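You operate a simulated robot arm through the tools that you are given. There is no shell and no other tool.

You run a simulated robot arm. Do the job below in one go: nothing can be reset, and whatever is moved stays where it is left.

Task
At the blue cabinet charge reservoir C to 6.5 bar, then vent A.
Fine: use two fills of A; reservoir F stays as it is.
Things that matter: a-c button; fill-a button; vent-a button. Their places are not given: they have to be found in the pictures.

Only the result counts: the job must be done as asked and must still hold three seconds after the hand-in. Knocking over, shifting, dropping, spilling or breaking anything else fails it.

Robot
A 7-joint arm with a two-finger parallel gripper, fixed in place. Base frame: the origin is at the foot of the arm, x ahead of it, y to its left, z up. Lengths are in mm, angles in degrees, forces in N, time in s.
Its first joint turns from -166.0 to 166.0 degrees. Payload 3.43 kg.
Tool frame: the origin (TCP) lies between the finger pads and is the grasp point; the fingertips stand 30 mm ahead of it; z points along the fingers, y is the line along which they close. The gripper opens to 94 mm. The fingers are 28 mm wide and 10 mm thick; the gripper's body (50 by 96 mm) begins 55 mm behind the TCP.
Orientation is that of the tool frame in the base frame, as a unit quaternion [x, y, z, w]. With the fingers straight down and closing along the base's y, the tool's x points along the base's -x, its y along +y and its z along -z.

Tools
- The arm moves only by the tool move_arm. Its argument "increments" is a list of rows, each an object (a shift or turn left out is 0, a gripper value left out holds the last) with "slide": the shift along the tool's x, y, z in units of 300 mm (1.0 is 300 mm), a list of three; "rotation": the turn, a rotation vector about the tool's x, y, z in units of 45 degrees (1.0 is 45 degrees), a list of three. In form: [{"slide": [tx, ty, tz], "rotation": [wx, wy, wz]}, ...]. A call has 1 to 20 rows; each row is the pose to reach, as a shift and turn from the pose commanded when the call began, along the tool's axes at that moment. "jaw" is the finger opening in mm, from 0 to 94, set as the call begins (left out, the last holds). A call with a number of a shift or a turn outside -1 to 1 is refused whole. Each row takes 0.2 s and may step no farther than 50 mm and 8.6 degrees from the row before; otherwise, or with a gripper value out of range, the whole call is refused. Where a pose cannot be reached the arm comes as near as it can. A force on the tool above 90 N (or 10 N above the force at the start of the call, whichever is more), or a blocked arm, ends the call early, and 0.2 s more pass. Each finger travels about 45 mm/s and halts on what it meets, pressing with about 35 N; the grip force reading is that of the motor and also rises with nothing between the fingers. The clock runs only during rows and for 0.2 s after the last one: add rows that repeat a pose to give the fingers time. The reply holds the time, the measured pose of the TCP, the force on the tool along the base axes, the opening and the grip force, in the units named above and with some noise, with the torque about the TCP (base axes, N m) and any sound that the robot's microphone picked up, and new pictures: "pictures" is both (left out), scene, wrist or none.
- Cameras (640 x 400 px; columns grow to the right, rows downward): "scene" is fixed at [398.3, -649, 1491.6]; the picture's right is [0.74, 0.68, 0.00], its down [0.61, -0.67, -0.42] and it looks along [-0.29, 0.31, -0.91] (base axes); focal length 238 px, centre (320, 200). "wrist" rides on the gripper at [76, 14, -102] in the tool frame; the picture's right is [-0.18, 0.98, 0.00], its down [-0.75, -0.14, -0.64] and it looks along [-0.63, -0.12, 0.77] (tool axes); focal length 243 px, centre (320, 200).
- move_column(by): slides the trunk up (or, below 0, down) by that many mm; the arm rides with it, the base frame stays. It gives what a move gives, with no picture.
- measure_at(camera, pixels): for up to 12 pixels [column, row] of the newest picture of that camera ("zoom" is the newest enlarged one), the place [x, y, z] in the base frame of the surface seen there, good to about 2 mm. The clock stands still meanwhile.
- zoom(camera, box): a new picture of the part [left, top, right, bottom] of that camera's present view, enlarged. The clock stands still meanwhile.
- hand_in(): hands the job in; it is judged then, once.

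Open the gripper and draw the arm clear of the work before you hand the job in, unless the task says otherwise.

The tools are called after "Call:" as name(argument=value, ...) on one line, values as JSON. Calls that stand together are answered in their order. move_arm: Moves the arm, as the interface text tells. Its arguments: {"type":"object","properties":{"increments":{"type":"array"},"jaw":{"type":"number"},"pictures":{"type":"string","enum":["both","scene","wrist","none"]}},"required":["increments"]} The other tools are called the same way: move_column (by) slides the trunk up or down; measure_at (camera, pixels) gives the place of the surface under pixels of a picture; zoom (camera, box) takes an enlarged picture of a part of a camera's view; hand_in () hands the job in.

At the start:

```text
time_s: 0.0
tool_pos: [127.0, -405.1, 1159.6]
orientation: [0.0, 1.0, 0.0, -0.001]
wrist_force: [-0.2, 0.2, -1.1]
ft_torque: [-0.01, 0.0, 0.02]
gripper_width: 94.4
grasp_force: 0.0
trunk travel left (down, up): [-300.0, 190.0]
```

scene: 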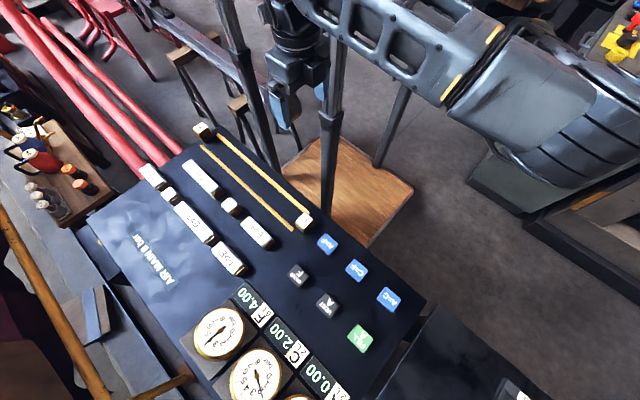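
wrist: 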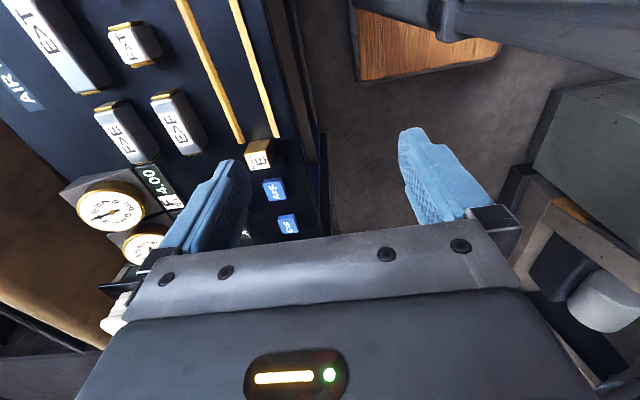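

The scene shows a dark panel with blue, black and green buttons around (290-390, 240-340) and gauges at (220,330), (255,375). I zoom in to read the labels.

Call:
zoom(camera="scene", box=[260, 220, 440, 400])

Call:
zoom(camera="scene", box=[80, 120, 320, 270])

Call:
zoom(camera="scene", box=[160, 270, 360, 400])

```text
2.22 times, centred on (350, 310) of scene
```

zoom: 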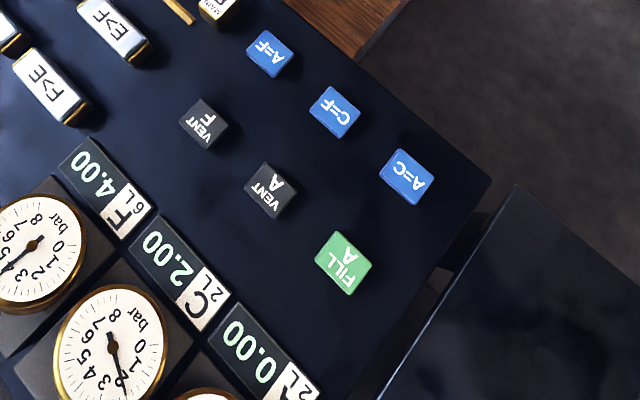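

```text
2.67 times, centred on (200, 195) of scene
```

zoom: 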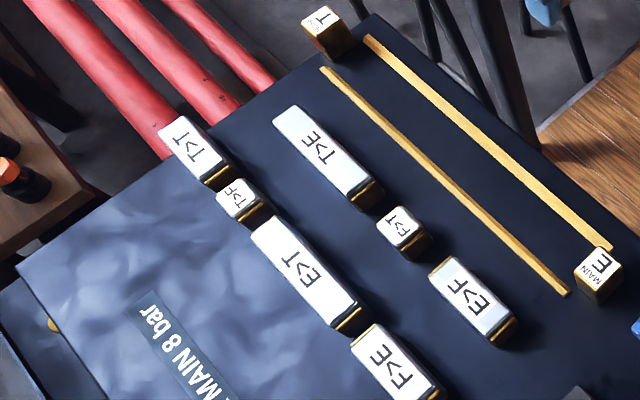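

```text
3.08 times, centred on (260, 335) of scene
```

zoom: 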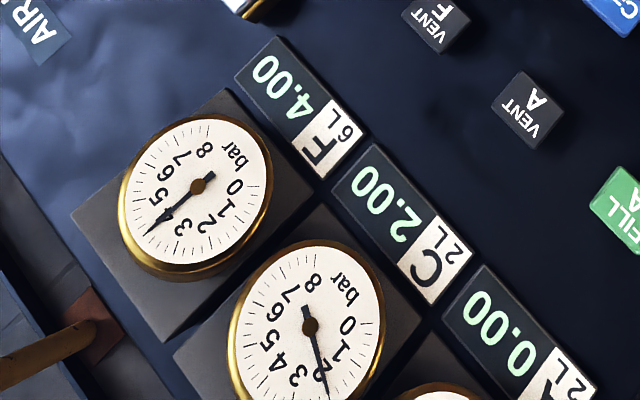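

Labels: A=C blue at scene (388,299), FILL A green at (360,338), VENT A black at (327,305). A is 2 L at 0, C is 2 L at 2.00, so fill A (8) → A=C (5) → fill A → A=C (6.5) → vent A. I measure the places of the buttons.

Call:
zoom(camera="scene", box=[260, 220, 440, 400])

Call:
measure_at(camera="scene", pixels=[[388, 299], [360, 339], [326, 304], [357, 270], [327, 243], [298, 275], [345, 290], [380, 320], [365, 310], [303, 222], [420, 305], [340, 360]])

```text
2.22 times, centred on (350, 310) of scene
```

zoom: 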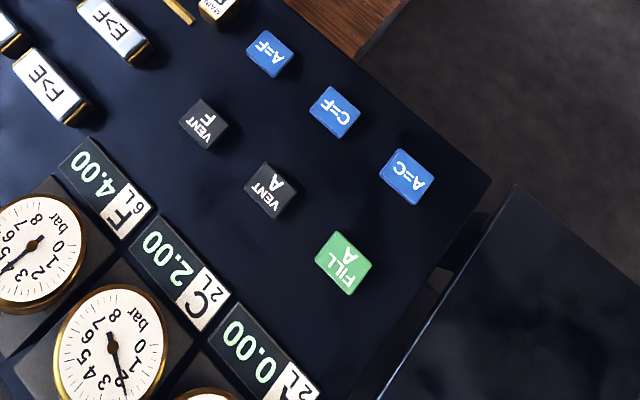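

```text
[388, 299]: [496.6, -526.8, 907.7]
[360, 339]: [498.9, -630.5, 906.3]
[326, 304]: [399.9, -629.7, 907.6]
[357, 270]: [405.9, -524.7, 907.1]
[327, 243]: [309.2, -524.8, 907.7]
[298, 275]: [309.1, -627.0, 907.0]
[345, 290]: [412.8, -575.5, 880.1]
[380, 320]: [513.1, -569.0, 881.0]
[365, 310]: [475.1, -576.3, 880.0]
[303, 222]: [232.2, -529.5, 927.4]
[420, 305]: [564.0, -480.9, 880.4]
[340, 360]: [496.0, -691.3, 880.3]
```

The panel is level at z≈880, with button tops at ≈907. Before moving, I measure the posts near (250,80), (335,130), the gauges and the arm's surroundings.

Call:
measure_at(camera="scene", pixels=[[240, 60], [265, 140], [338, 60], [330, 150], [395, 110], [350, 190], [290, 60], [470, 60], [540, 110], [220, 330], [255, 372], [500, 390]])

Call:
measure_at(camera="scene", pixels=[[296, 345], [318, 375], [255, 305], [203, 130], [230, 205], [300, 398], [440, 340], [420, 370], [590, 230], [480, 170], [282, 105], [380, 30]])

```text
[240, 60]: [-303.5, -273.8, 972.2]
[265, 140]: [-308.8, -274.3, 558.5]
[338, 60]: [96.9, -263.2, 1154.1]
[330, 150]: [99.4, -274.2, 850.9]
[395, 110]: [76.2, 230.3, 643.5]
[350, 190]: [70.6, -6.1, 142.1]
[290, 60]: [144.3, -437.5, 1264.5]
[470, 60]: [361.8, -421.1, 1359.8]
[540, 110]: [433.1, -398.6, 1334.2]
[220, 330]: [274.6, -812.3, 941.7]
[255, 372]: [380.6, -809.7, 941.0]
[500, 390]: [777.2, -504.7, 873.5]
```

```text
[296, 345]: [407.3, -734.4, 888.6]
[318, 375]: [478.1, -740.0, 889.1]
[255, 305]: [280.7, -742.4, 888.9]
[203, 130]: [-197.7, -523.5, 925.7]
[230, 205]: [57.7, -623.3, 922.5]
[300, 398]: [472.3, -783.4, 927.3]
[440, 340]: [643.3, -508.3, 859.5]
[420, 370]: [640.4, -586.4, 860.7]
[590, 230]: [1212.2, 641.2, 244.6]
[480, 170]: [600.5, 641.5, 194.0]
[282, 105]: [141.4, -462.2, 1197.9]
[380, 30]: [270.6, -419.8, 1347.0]
```

The arm is high above the panel, and the way to FILL A at (499,-630,906) is clear at z≈1160. I close the fingers and shift part-way over, staying at height.

Call:
move_arm(increments=[{"slide": [-0.124, -0.075, 0]}, {"slide": [-0.248, -0.15, 0]}, {"slide": [-0.372, -0.225, 0]}, {"slide": [-0.496, -0.3, 0]}, {"slide": [-0.62, -0.375, 0]}, {"slide": [-0.744, -0.45, 0]}, {"slide": [-0.868, -0.525, 0]}], jaw=0)

```text
time_s: 1.6
tool_pos: [390.5, -563.8, 1160.3]
orientation: [0.002, 1.0, 0.0, 0.001]
wrist_force: [-0.2, 0.5, 0.9]
ft_torque: [-0.01, -0.03, -0.04]
gripper_width: 0.1
grasp_force: 33.2
trunk travel left (down, up): [-300.0, 190.0]
```

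scene: 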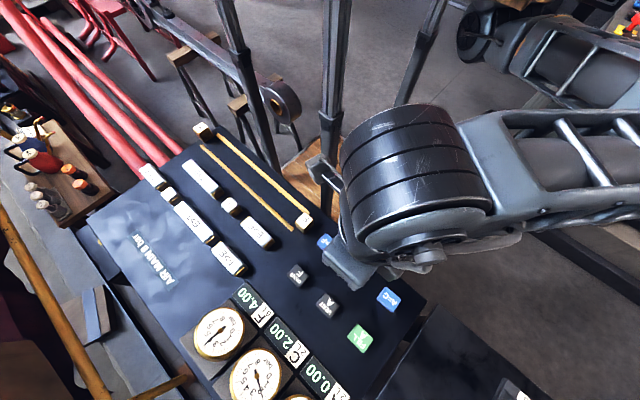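
wrist: 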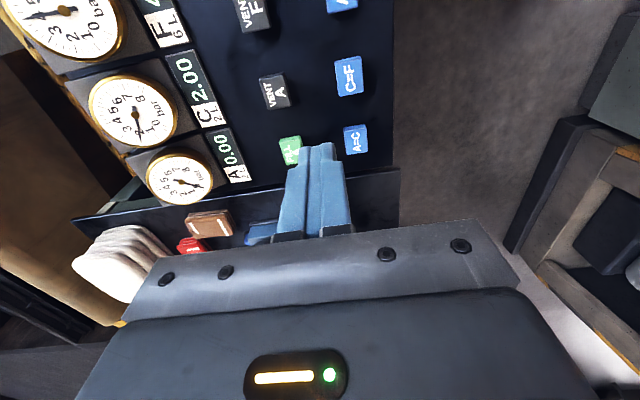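

Fingers closed; the wrist camera sees the A (0.00) and C (2.00) displays at (230,160) and (200,90). I go above FILL A, then down to TCP z≈960 (tips ≈930).

Call:
move_arm(increments=[{"slide": [-0.121, -0.074, 0]}, {"slide": [-0.242, -0.147, 0]}, {"slide": [-0.362, -0.221, 0]}, {"slide": [-0.362, -0.221, 0.13]}, {"slide": [-0.362, -0.221, 0.26]}, {"slide": [-0.362, -0.221, 0.39]}, {"slide": [-0.362, -0.221, 0.52]}, {"slide": [-0.362, -0.221, 0.62]}, {"slide": [-0.362, -0.221, 0.66]}, {"slide": [-0.362, -0.221, 0.66]}])

```text
time_s: 3.8
tool_pos: [494.5, -628.2, 960.4]
orientation: [0.0, 1.0, 0.001, 0.0]
wrist_force: [0.2, 0.1, 0.4]
ft_torque: [0.01, 0.02, -0.02]
gripper_width: 0.0
grasp_force: 32.7
trunk travel left (down, up): [-300.0, 190.0]
```

scene: 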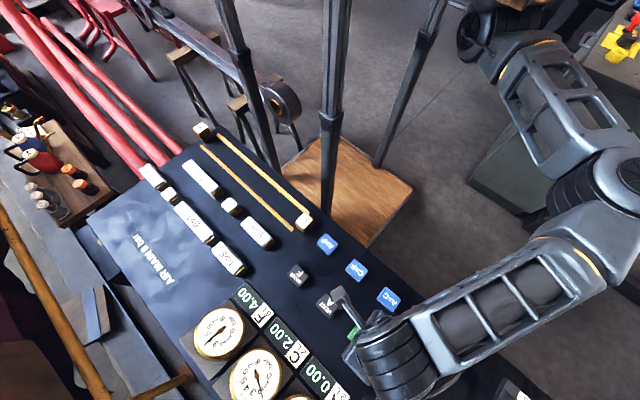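
wrist: 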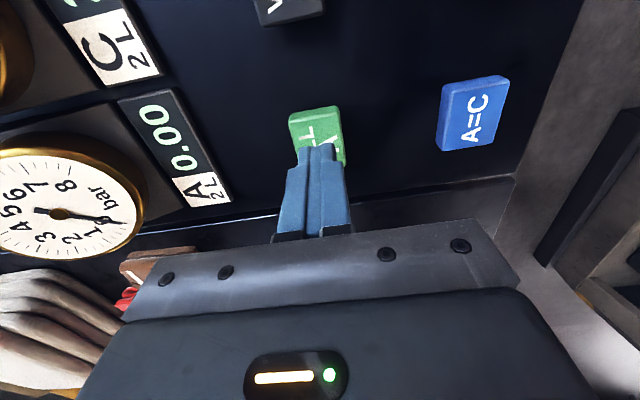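

The tips are over the green button (wrist (318,140)), with A showing 0.00. I press down gently about 6 mm past the top and look at the display.

Call:
move_arm(increments=[{"slide": [-0.012, -0.005, 0.04]}, {"slide": [-0.012, -0.005, 0.07]}, {"slide": [-0.012, -0.005, 0.08]}, {"slide": [-0.012, -0.005, 0.09]}, {"slide": [-0.012, -0.005, 0.1]}, {"slide": [-0.012, -0.005, 0.1]}])

```text
time_s: 5.2
tool_pos: [500.6, -630.5, 929.7]
orientation: [0.001, 1.0, 0.0, 0.0]
wrist_force: [0.6, 2.2, 4.4]
ft_torque: [0.07, 0.01, -0.04]
gripper_width: 0.0
grasp_force: 33.5
trunk travel left (down, up): [-300.0, 190.0]
heard: click
```

scene: 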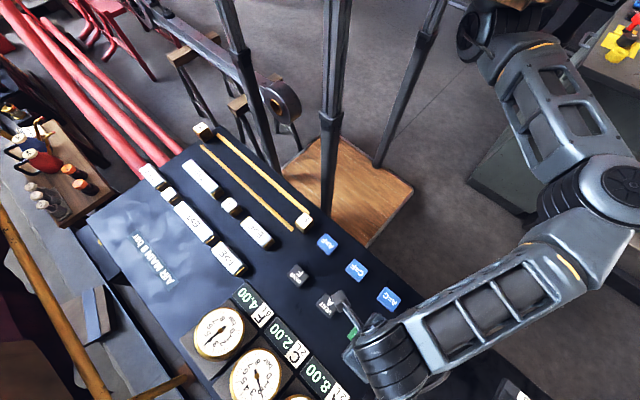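
wrist: 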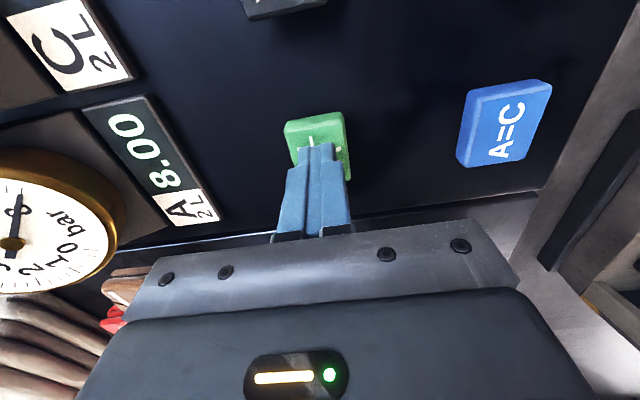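

A click was heard and A shows 8.00. I lift off, shift +103 mm in y over A=C at (497,-527), and press it the same way.

Call:
move_arm(increments=[{"slide": [0, 0, -0.06]}, {"slide": [0, 0, -0.13]}, {"slide": [0.012, 0.12, -0.13]}, {"slide": [0.012, 0.24, -0.13]}, {"slide": [0.012, 0.345, -0.13]}, {"slide": [0.012, 0.345, -0.13]}])

```text
time_s: 6.6
tool_pos: [496.1, -527.2, 969.6]
orientation: [0.0, 1.0, 0.0, 0.0]
wrist_force: [0.6, -0.3, -0.3]
ft_torque: [-0.01, 0.04, -0.03]
gripper_width: 0.0
grasp_force: 33.4
trunk travel left (down, up): [-300.0, 190.0]
```

scene: 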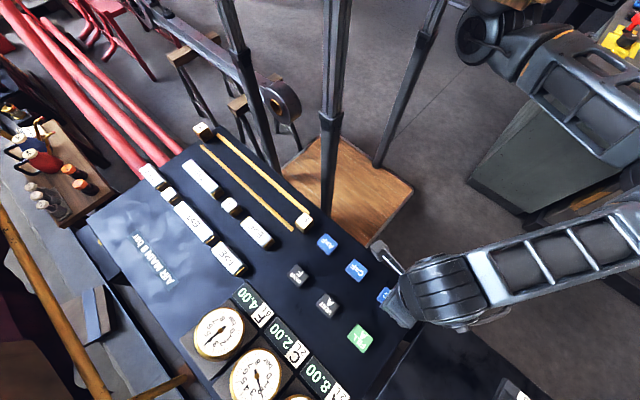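
wrist: 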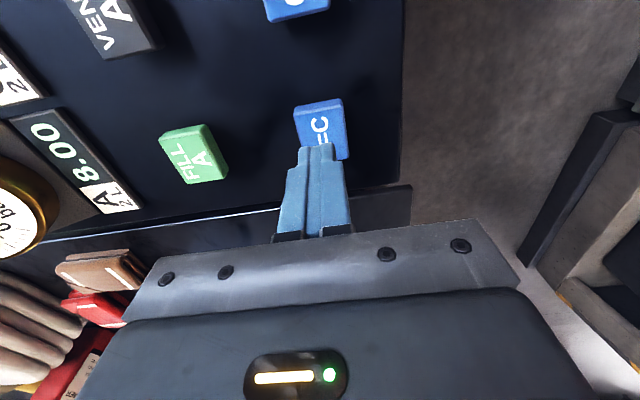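

The tips are above the A=C button (wrist (322,125)), and A still holds 8.00. I press down to TCP z≈930.

Call:
move_arm(increments=[{"slide": [0, 0, 0.06]}, {"slide": [0, 0, 0.1]}, {"slide": [0, 0, 0.11]}, {"slide": [0, 0, 0.12]}, {"slide": [0, 0, 0.13]}, {"slide": [0, 0, 0.13]}])

Call:
zoom(camera="scene", box=[190, 260, 370, 400])

```text
time_s: 8.0
tool_pos: [497.4, -526.3, 931.4]
orientation: [0.0, 1.0, 0.0, 0.0]
wrist_force: [0.5, 0.3, 2.8]
ft_torque: [0.03, 0.0, -0.04]
gripper_width: 0.0
grasp_force: 32.8
trunk travel left (down, up): [-300.0, 190.0]
heard: click
```

scene: 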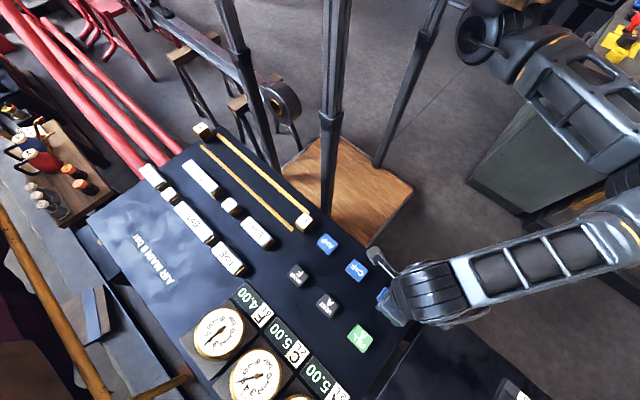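
wrist: 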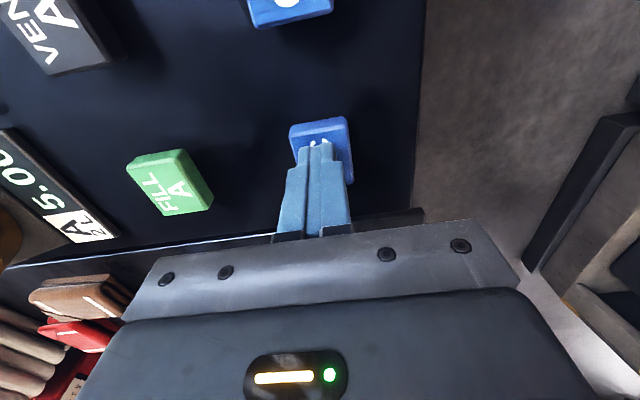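

```text
2.86 times, centred on (280, 330) of scene
```

zoom: 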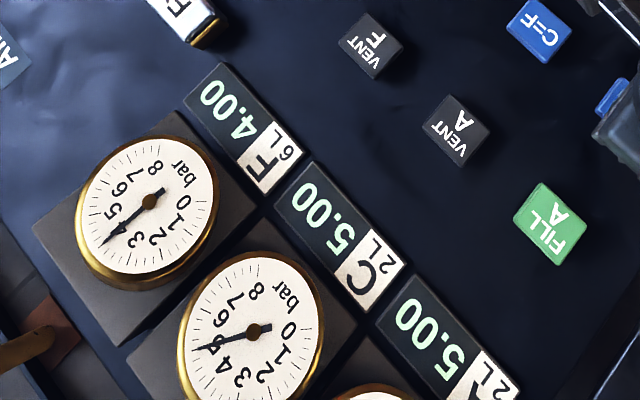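

A and C both show 5.00 and F stays at 4.00, as planned. I lift, return over FILL A at (499,-630) and press it a second time.

Call:
move_arm(increments=[{"slide": [0, 0, -0.06]}, {"slide": [0, 0, -0.13]}, {"slide": [-0.01, -0.12, -0.13]}, {"slide": [-0.01, -0.24, -0.13]}, {"slide": [-0.01, -0.345, -0.13]}, {"slide": [-0.01, -0.345, -0.13]}, {"slide": [-0.01, -0.345, -0.07]}, {"slide": [-0.01, -0.345, -0.03]}, {"slide": [-0.01, -0.345, -0.02]}, {"slide": [-0.01, -0.345, -0.01]}, {"slide": [-0.01, -0.345, 0.002]}, {"slide": [-0.01, -0.345, 0.002]}])

Call:
zoom(camera="scene", box=[190, 260, 370, 400])

```text
time_s: 10.6
tool_pos: [501.1, -631.7, 930.9]
orientation: [-0.001, 1.0, 0.0, 0.0]
wrist_force: [-1.0, 1.9, 3.3]
ft_torque: [0.03, 0.04, -0.06]
gripper_width: 0.0
grasp_force: 33.4
trunk travel left (down, up): [-300.0, 190.0]
heard: click
```

scene: 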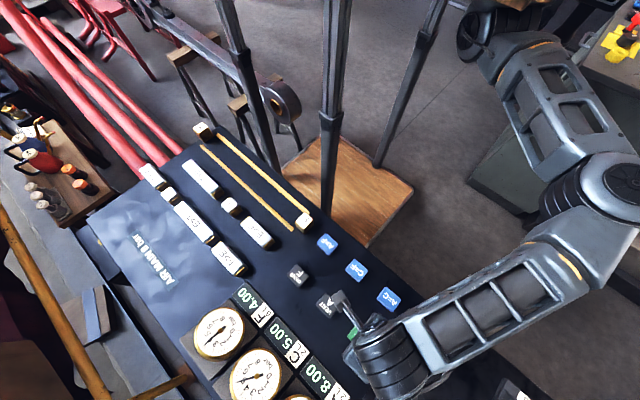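
wrist: 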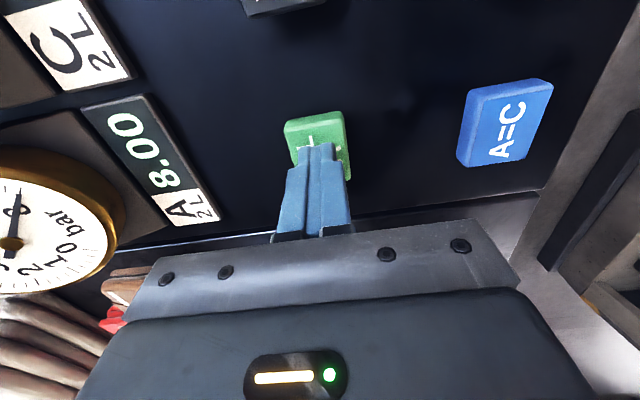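

```text
2.86 times, centred on (280, 330) of scene
```

zoom: 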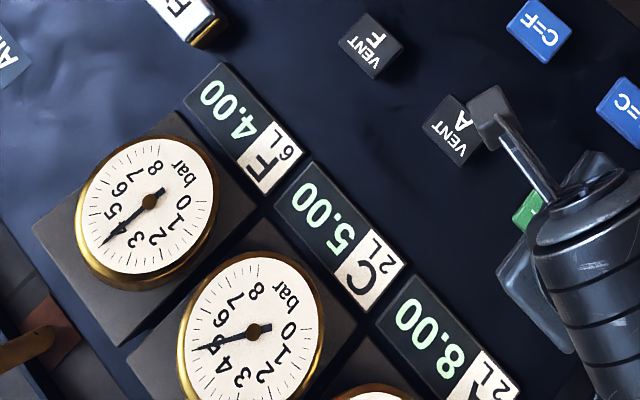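

A is back at 8.00 with C at 5.00. I lift off and press A=C at (497,-527) again.

Call:
move_arm(increments=[{"slide": [0, 0, -0.06]}, {"slide": [0, 0, -0.13]}, {"slide": [0.01, 0.12, -0.13]}, {"slide": [0.01, 0.24, -0.13]}, {"slide": [0.01, 0.345, -0.13]}, {"slide": [0.01, 0.345, -0.13]}, {"slide": [0.01, 0.345, -0.07]}, {"slide": [0.01, 0.345, -0.03]}, {"slide": [0.01, 0.345, -0.02]}, {"slide": [0.01, 0.345, -0.01]}, {"slide": [0.01, 0.345, -0.002]}, {"slide": [0.01, 0.345, -0.002]}])

Call:
zoom(camera="scene", box=[190, 260, 370, 400])

```text
time_s: 13.2
tool_pos: [497.2, -528.0, 932.4]
orientation: [0.001, 1.0, 0.0, -0.001]
wrist_force: [0.1, -2.1, 3.6]
ft_torque: [-0.08, 0.01, 0.01]
gripper_width: 0.2
grasp_force: 33.2
trunk travel left (down, up): [-300.0, 190.0]
heard: click
```

scene: 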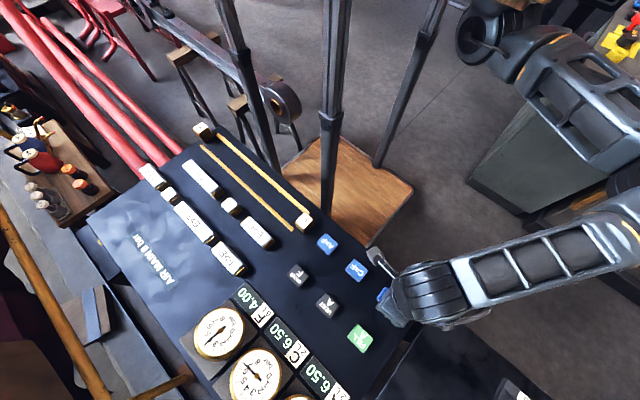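
wrist: 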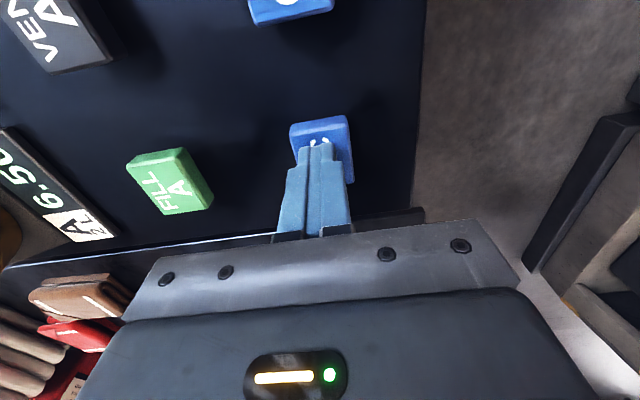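

```text
2.86 times, centred on (280, 330) of scene
```

zoom: 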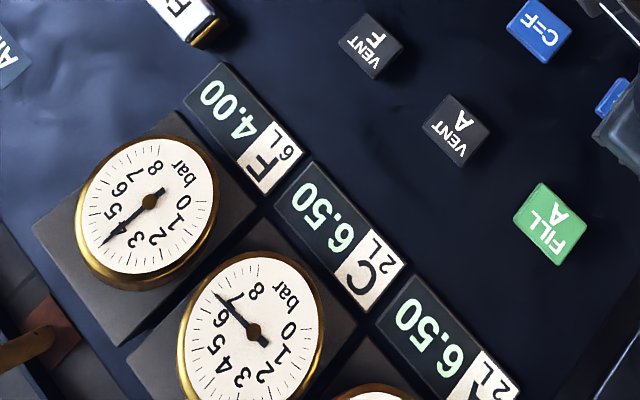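

C and A are at 6.50, F at 4.00. I release A=C by lifting, then go over VENT A at (401,-630) and stop above it to check.

Call:
move_arm(increments=[{"slide": [0, 0, -0.06]}, {"slide": [0, 0, -0.13]}, {"slide": [0.08, -0.0855, -0.13]}, {"slide": [0.16, -0.171, -0.13]}, {"slide": [0.24, -0.257, -0.13]}, {"slide": [0.32, -0.342, -0.13]}, {"slide": [0.32, -0.342, -0.13]}])

```text
time_s: 14.8
tool_pos: [401.4, -632.5, 969.7]
orientation: [0.0, 1.0, 0.0, 0.0]
wrist_force: [0.6, -0.2, -0.2]
ft_torque: [0.03, 0.02, 0.01]
gripper_width: 0.1
grasp_force: 32.5
trunk travel left (down, up): [-300.0, 190.0]
```

scene: 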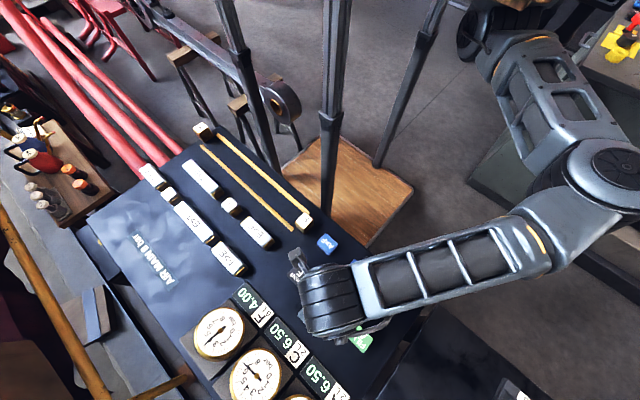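
wrist: 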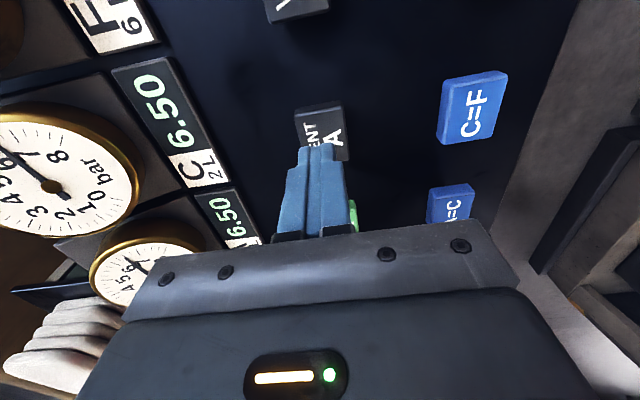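

The tips are over VENT A (wrist (322,125)), with C and A both at 6.50. I press it.

Call:
move_arm(increments=[{"slide": [0, 0, 0.06]}, {"slide": [0, 0, 0.1]}, {"slide": [0, 0, 0.11]}, {"slide": [0, 0, 0.12]}, {"slide": [0, 0, 0.13]}, {"slide": [0, 0, 0.13]}])

Call:
zoom(camera="scene", box=[190, 260, 370, 400])

```text
time_s: 16.2
tool_pos: [401.4, -629.9, 930.2]
orientation: [0.0, 1.0, 0.001, 0.0]
wrist_force: [0.8, 0.4, 4.4]
ft_torque: [0.02, 0.02, -0.06]
gripper_width: 0.0
grasp_force: 32.9
trunk travel left (down, up): [-300.0, 190.0]
heard: click
```

scene: 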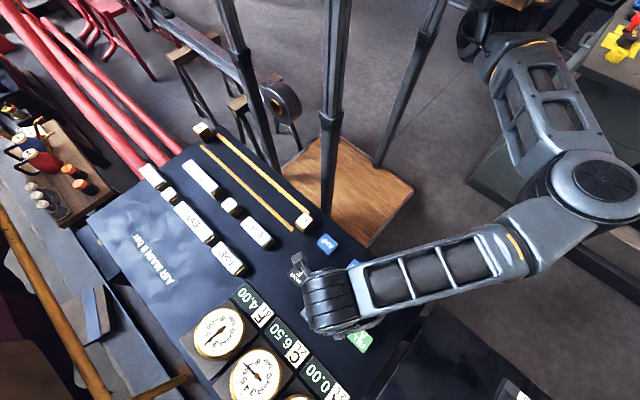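
wrist: 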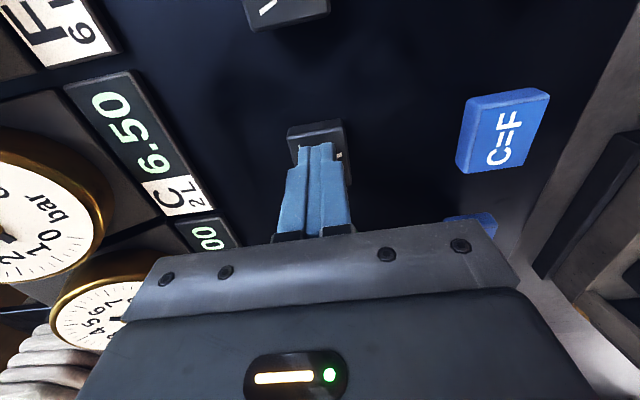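

```text
2.86 times, centred on (280, 330) of scene
```

zoom: 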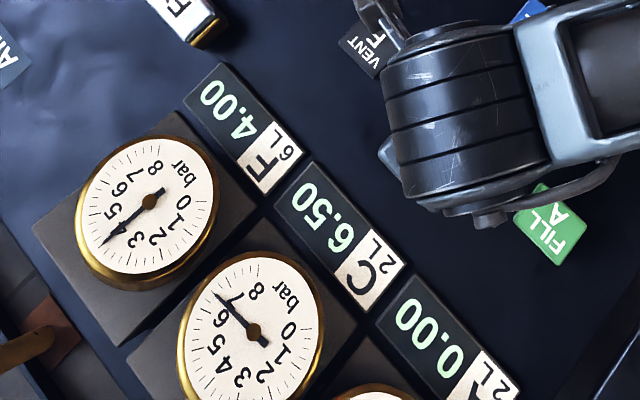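

A reads 0.00, C 6.50 and F 4.00. I lift straight up to about z 1160 with the fingers still closed.

Call:
move_arm(increments=[{"slide": [0, 0, -0.06]}, {"slide": [0, 0, -0.2]}, {"slide": [0, 0, -0.35]}, {"slide": [0, 0, -0.5]}, {"slide": [0, 0, -0.64]}, {"slide": [0, 0, -0.76]}, {"slide": [0, 0, -0.76]}], pictures="none")

Call:
move_arm(increments=[{"slide": [0.1, 0.07, 0]}, {"slide": [0.22, 0.14, 0]}, {"slide": [0.34, 0.21, 0]}, {"slide": [0.46, 0.28, 0]}, {"slide": [0.58, 0.35, 0]}, {"slide": [0.7, 0.42, 0]}, {"slide": [0.82, 0.5, 0]}, {"slide": [0.82, 0.5, 0]}], jaw=94)

Call:
zoom(camera="scene", box=[190, 220, 420, 400])

```text
time_s: 17.8
tool_pos: [404.0, -628.5, 1161.6]
orientation: [-0.001, 1.0, 0.0, 0.0]
wrist_force: [-0.4, -0.6, 0.3]
ft_torque: [0.01, 0.02, 0.03]
gripper_width: 0.0
grasp_force: 33.2
trunk travel left (down, up): [-300.0, 190.0]
```

```text
time_s: 19.6
tool_pos: [154.5, -478.2, 1159.8]
orientation: [0.0, 1.0, 0.0, 0.001]
wrist_force: [-0.3, 0.0, 0.3]
ft_torque: [-0.02, 0.03, 0.03]
gripper_width: 94.2
grasp_force: 0.0
trunk travel left (down, up): [-300.0, 190.0]
```

scene: 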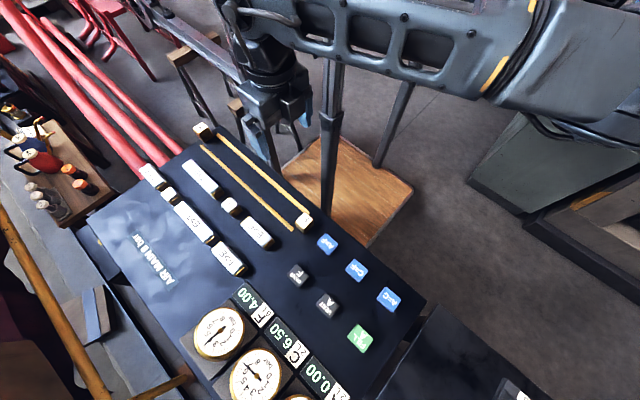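
wrist: 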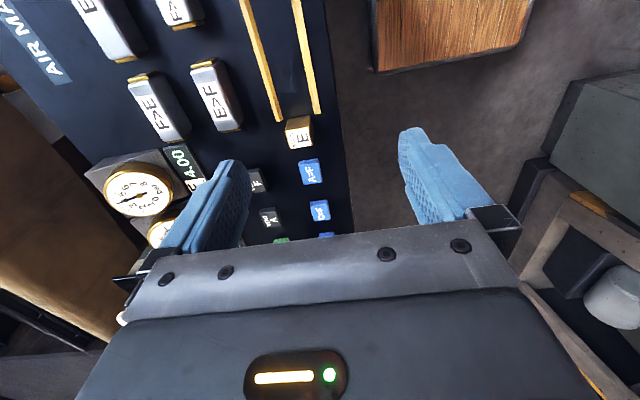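

```text
2.22 times, centred on (305, 310) of scene
```

zoom: 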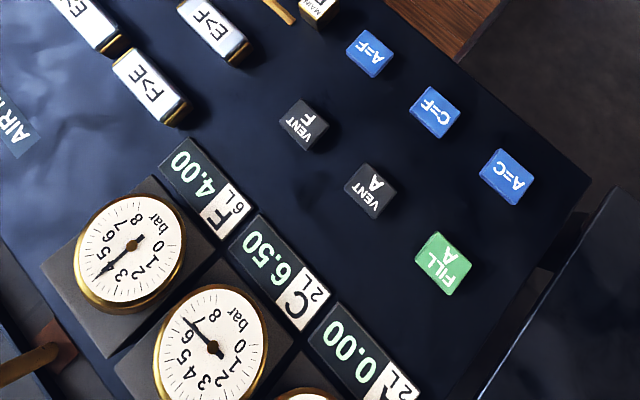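

The displays read F 4.00, C 6.50 and A 0.00; the arm is clear and the gripper is open. I hand the job in.

Call:
hand_in()

```text
The job is handed in.
```

Reservoir C is charged to 6.50 bar and A is vented to 0.00. F stayed at 4.00 bar, and A was filled exactly twice.

| Step | A (bar) | C (bar) |
|---|---|---|
| Start | 0.00 | 2.00 |
| Fill A | 8.00 | 2.00 |
| A=C | 5.00 | 5.00 |
| Fill A | 8.00 | 5.00 |
| A=C | 6.50 | 6.50 |
| Vent A | 0.00 | 6.50 |

Each press gave one click, and the readings were the same once the arm was clear. The gripper was open and the arm away from the panel when I handed the job in. The hand-in was accepted, but no verdict came back.
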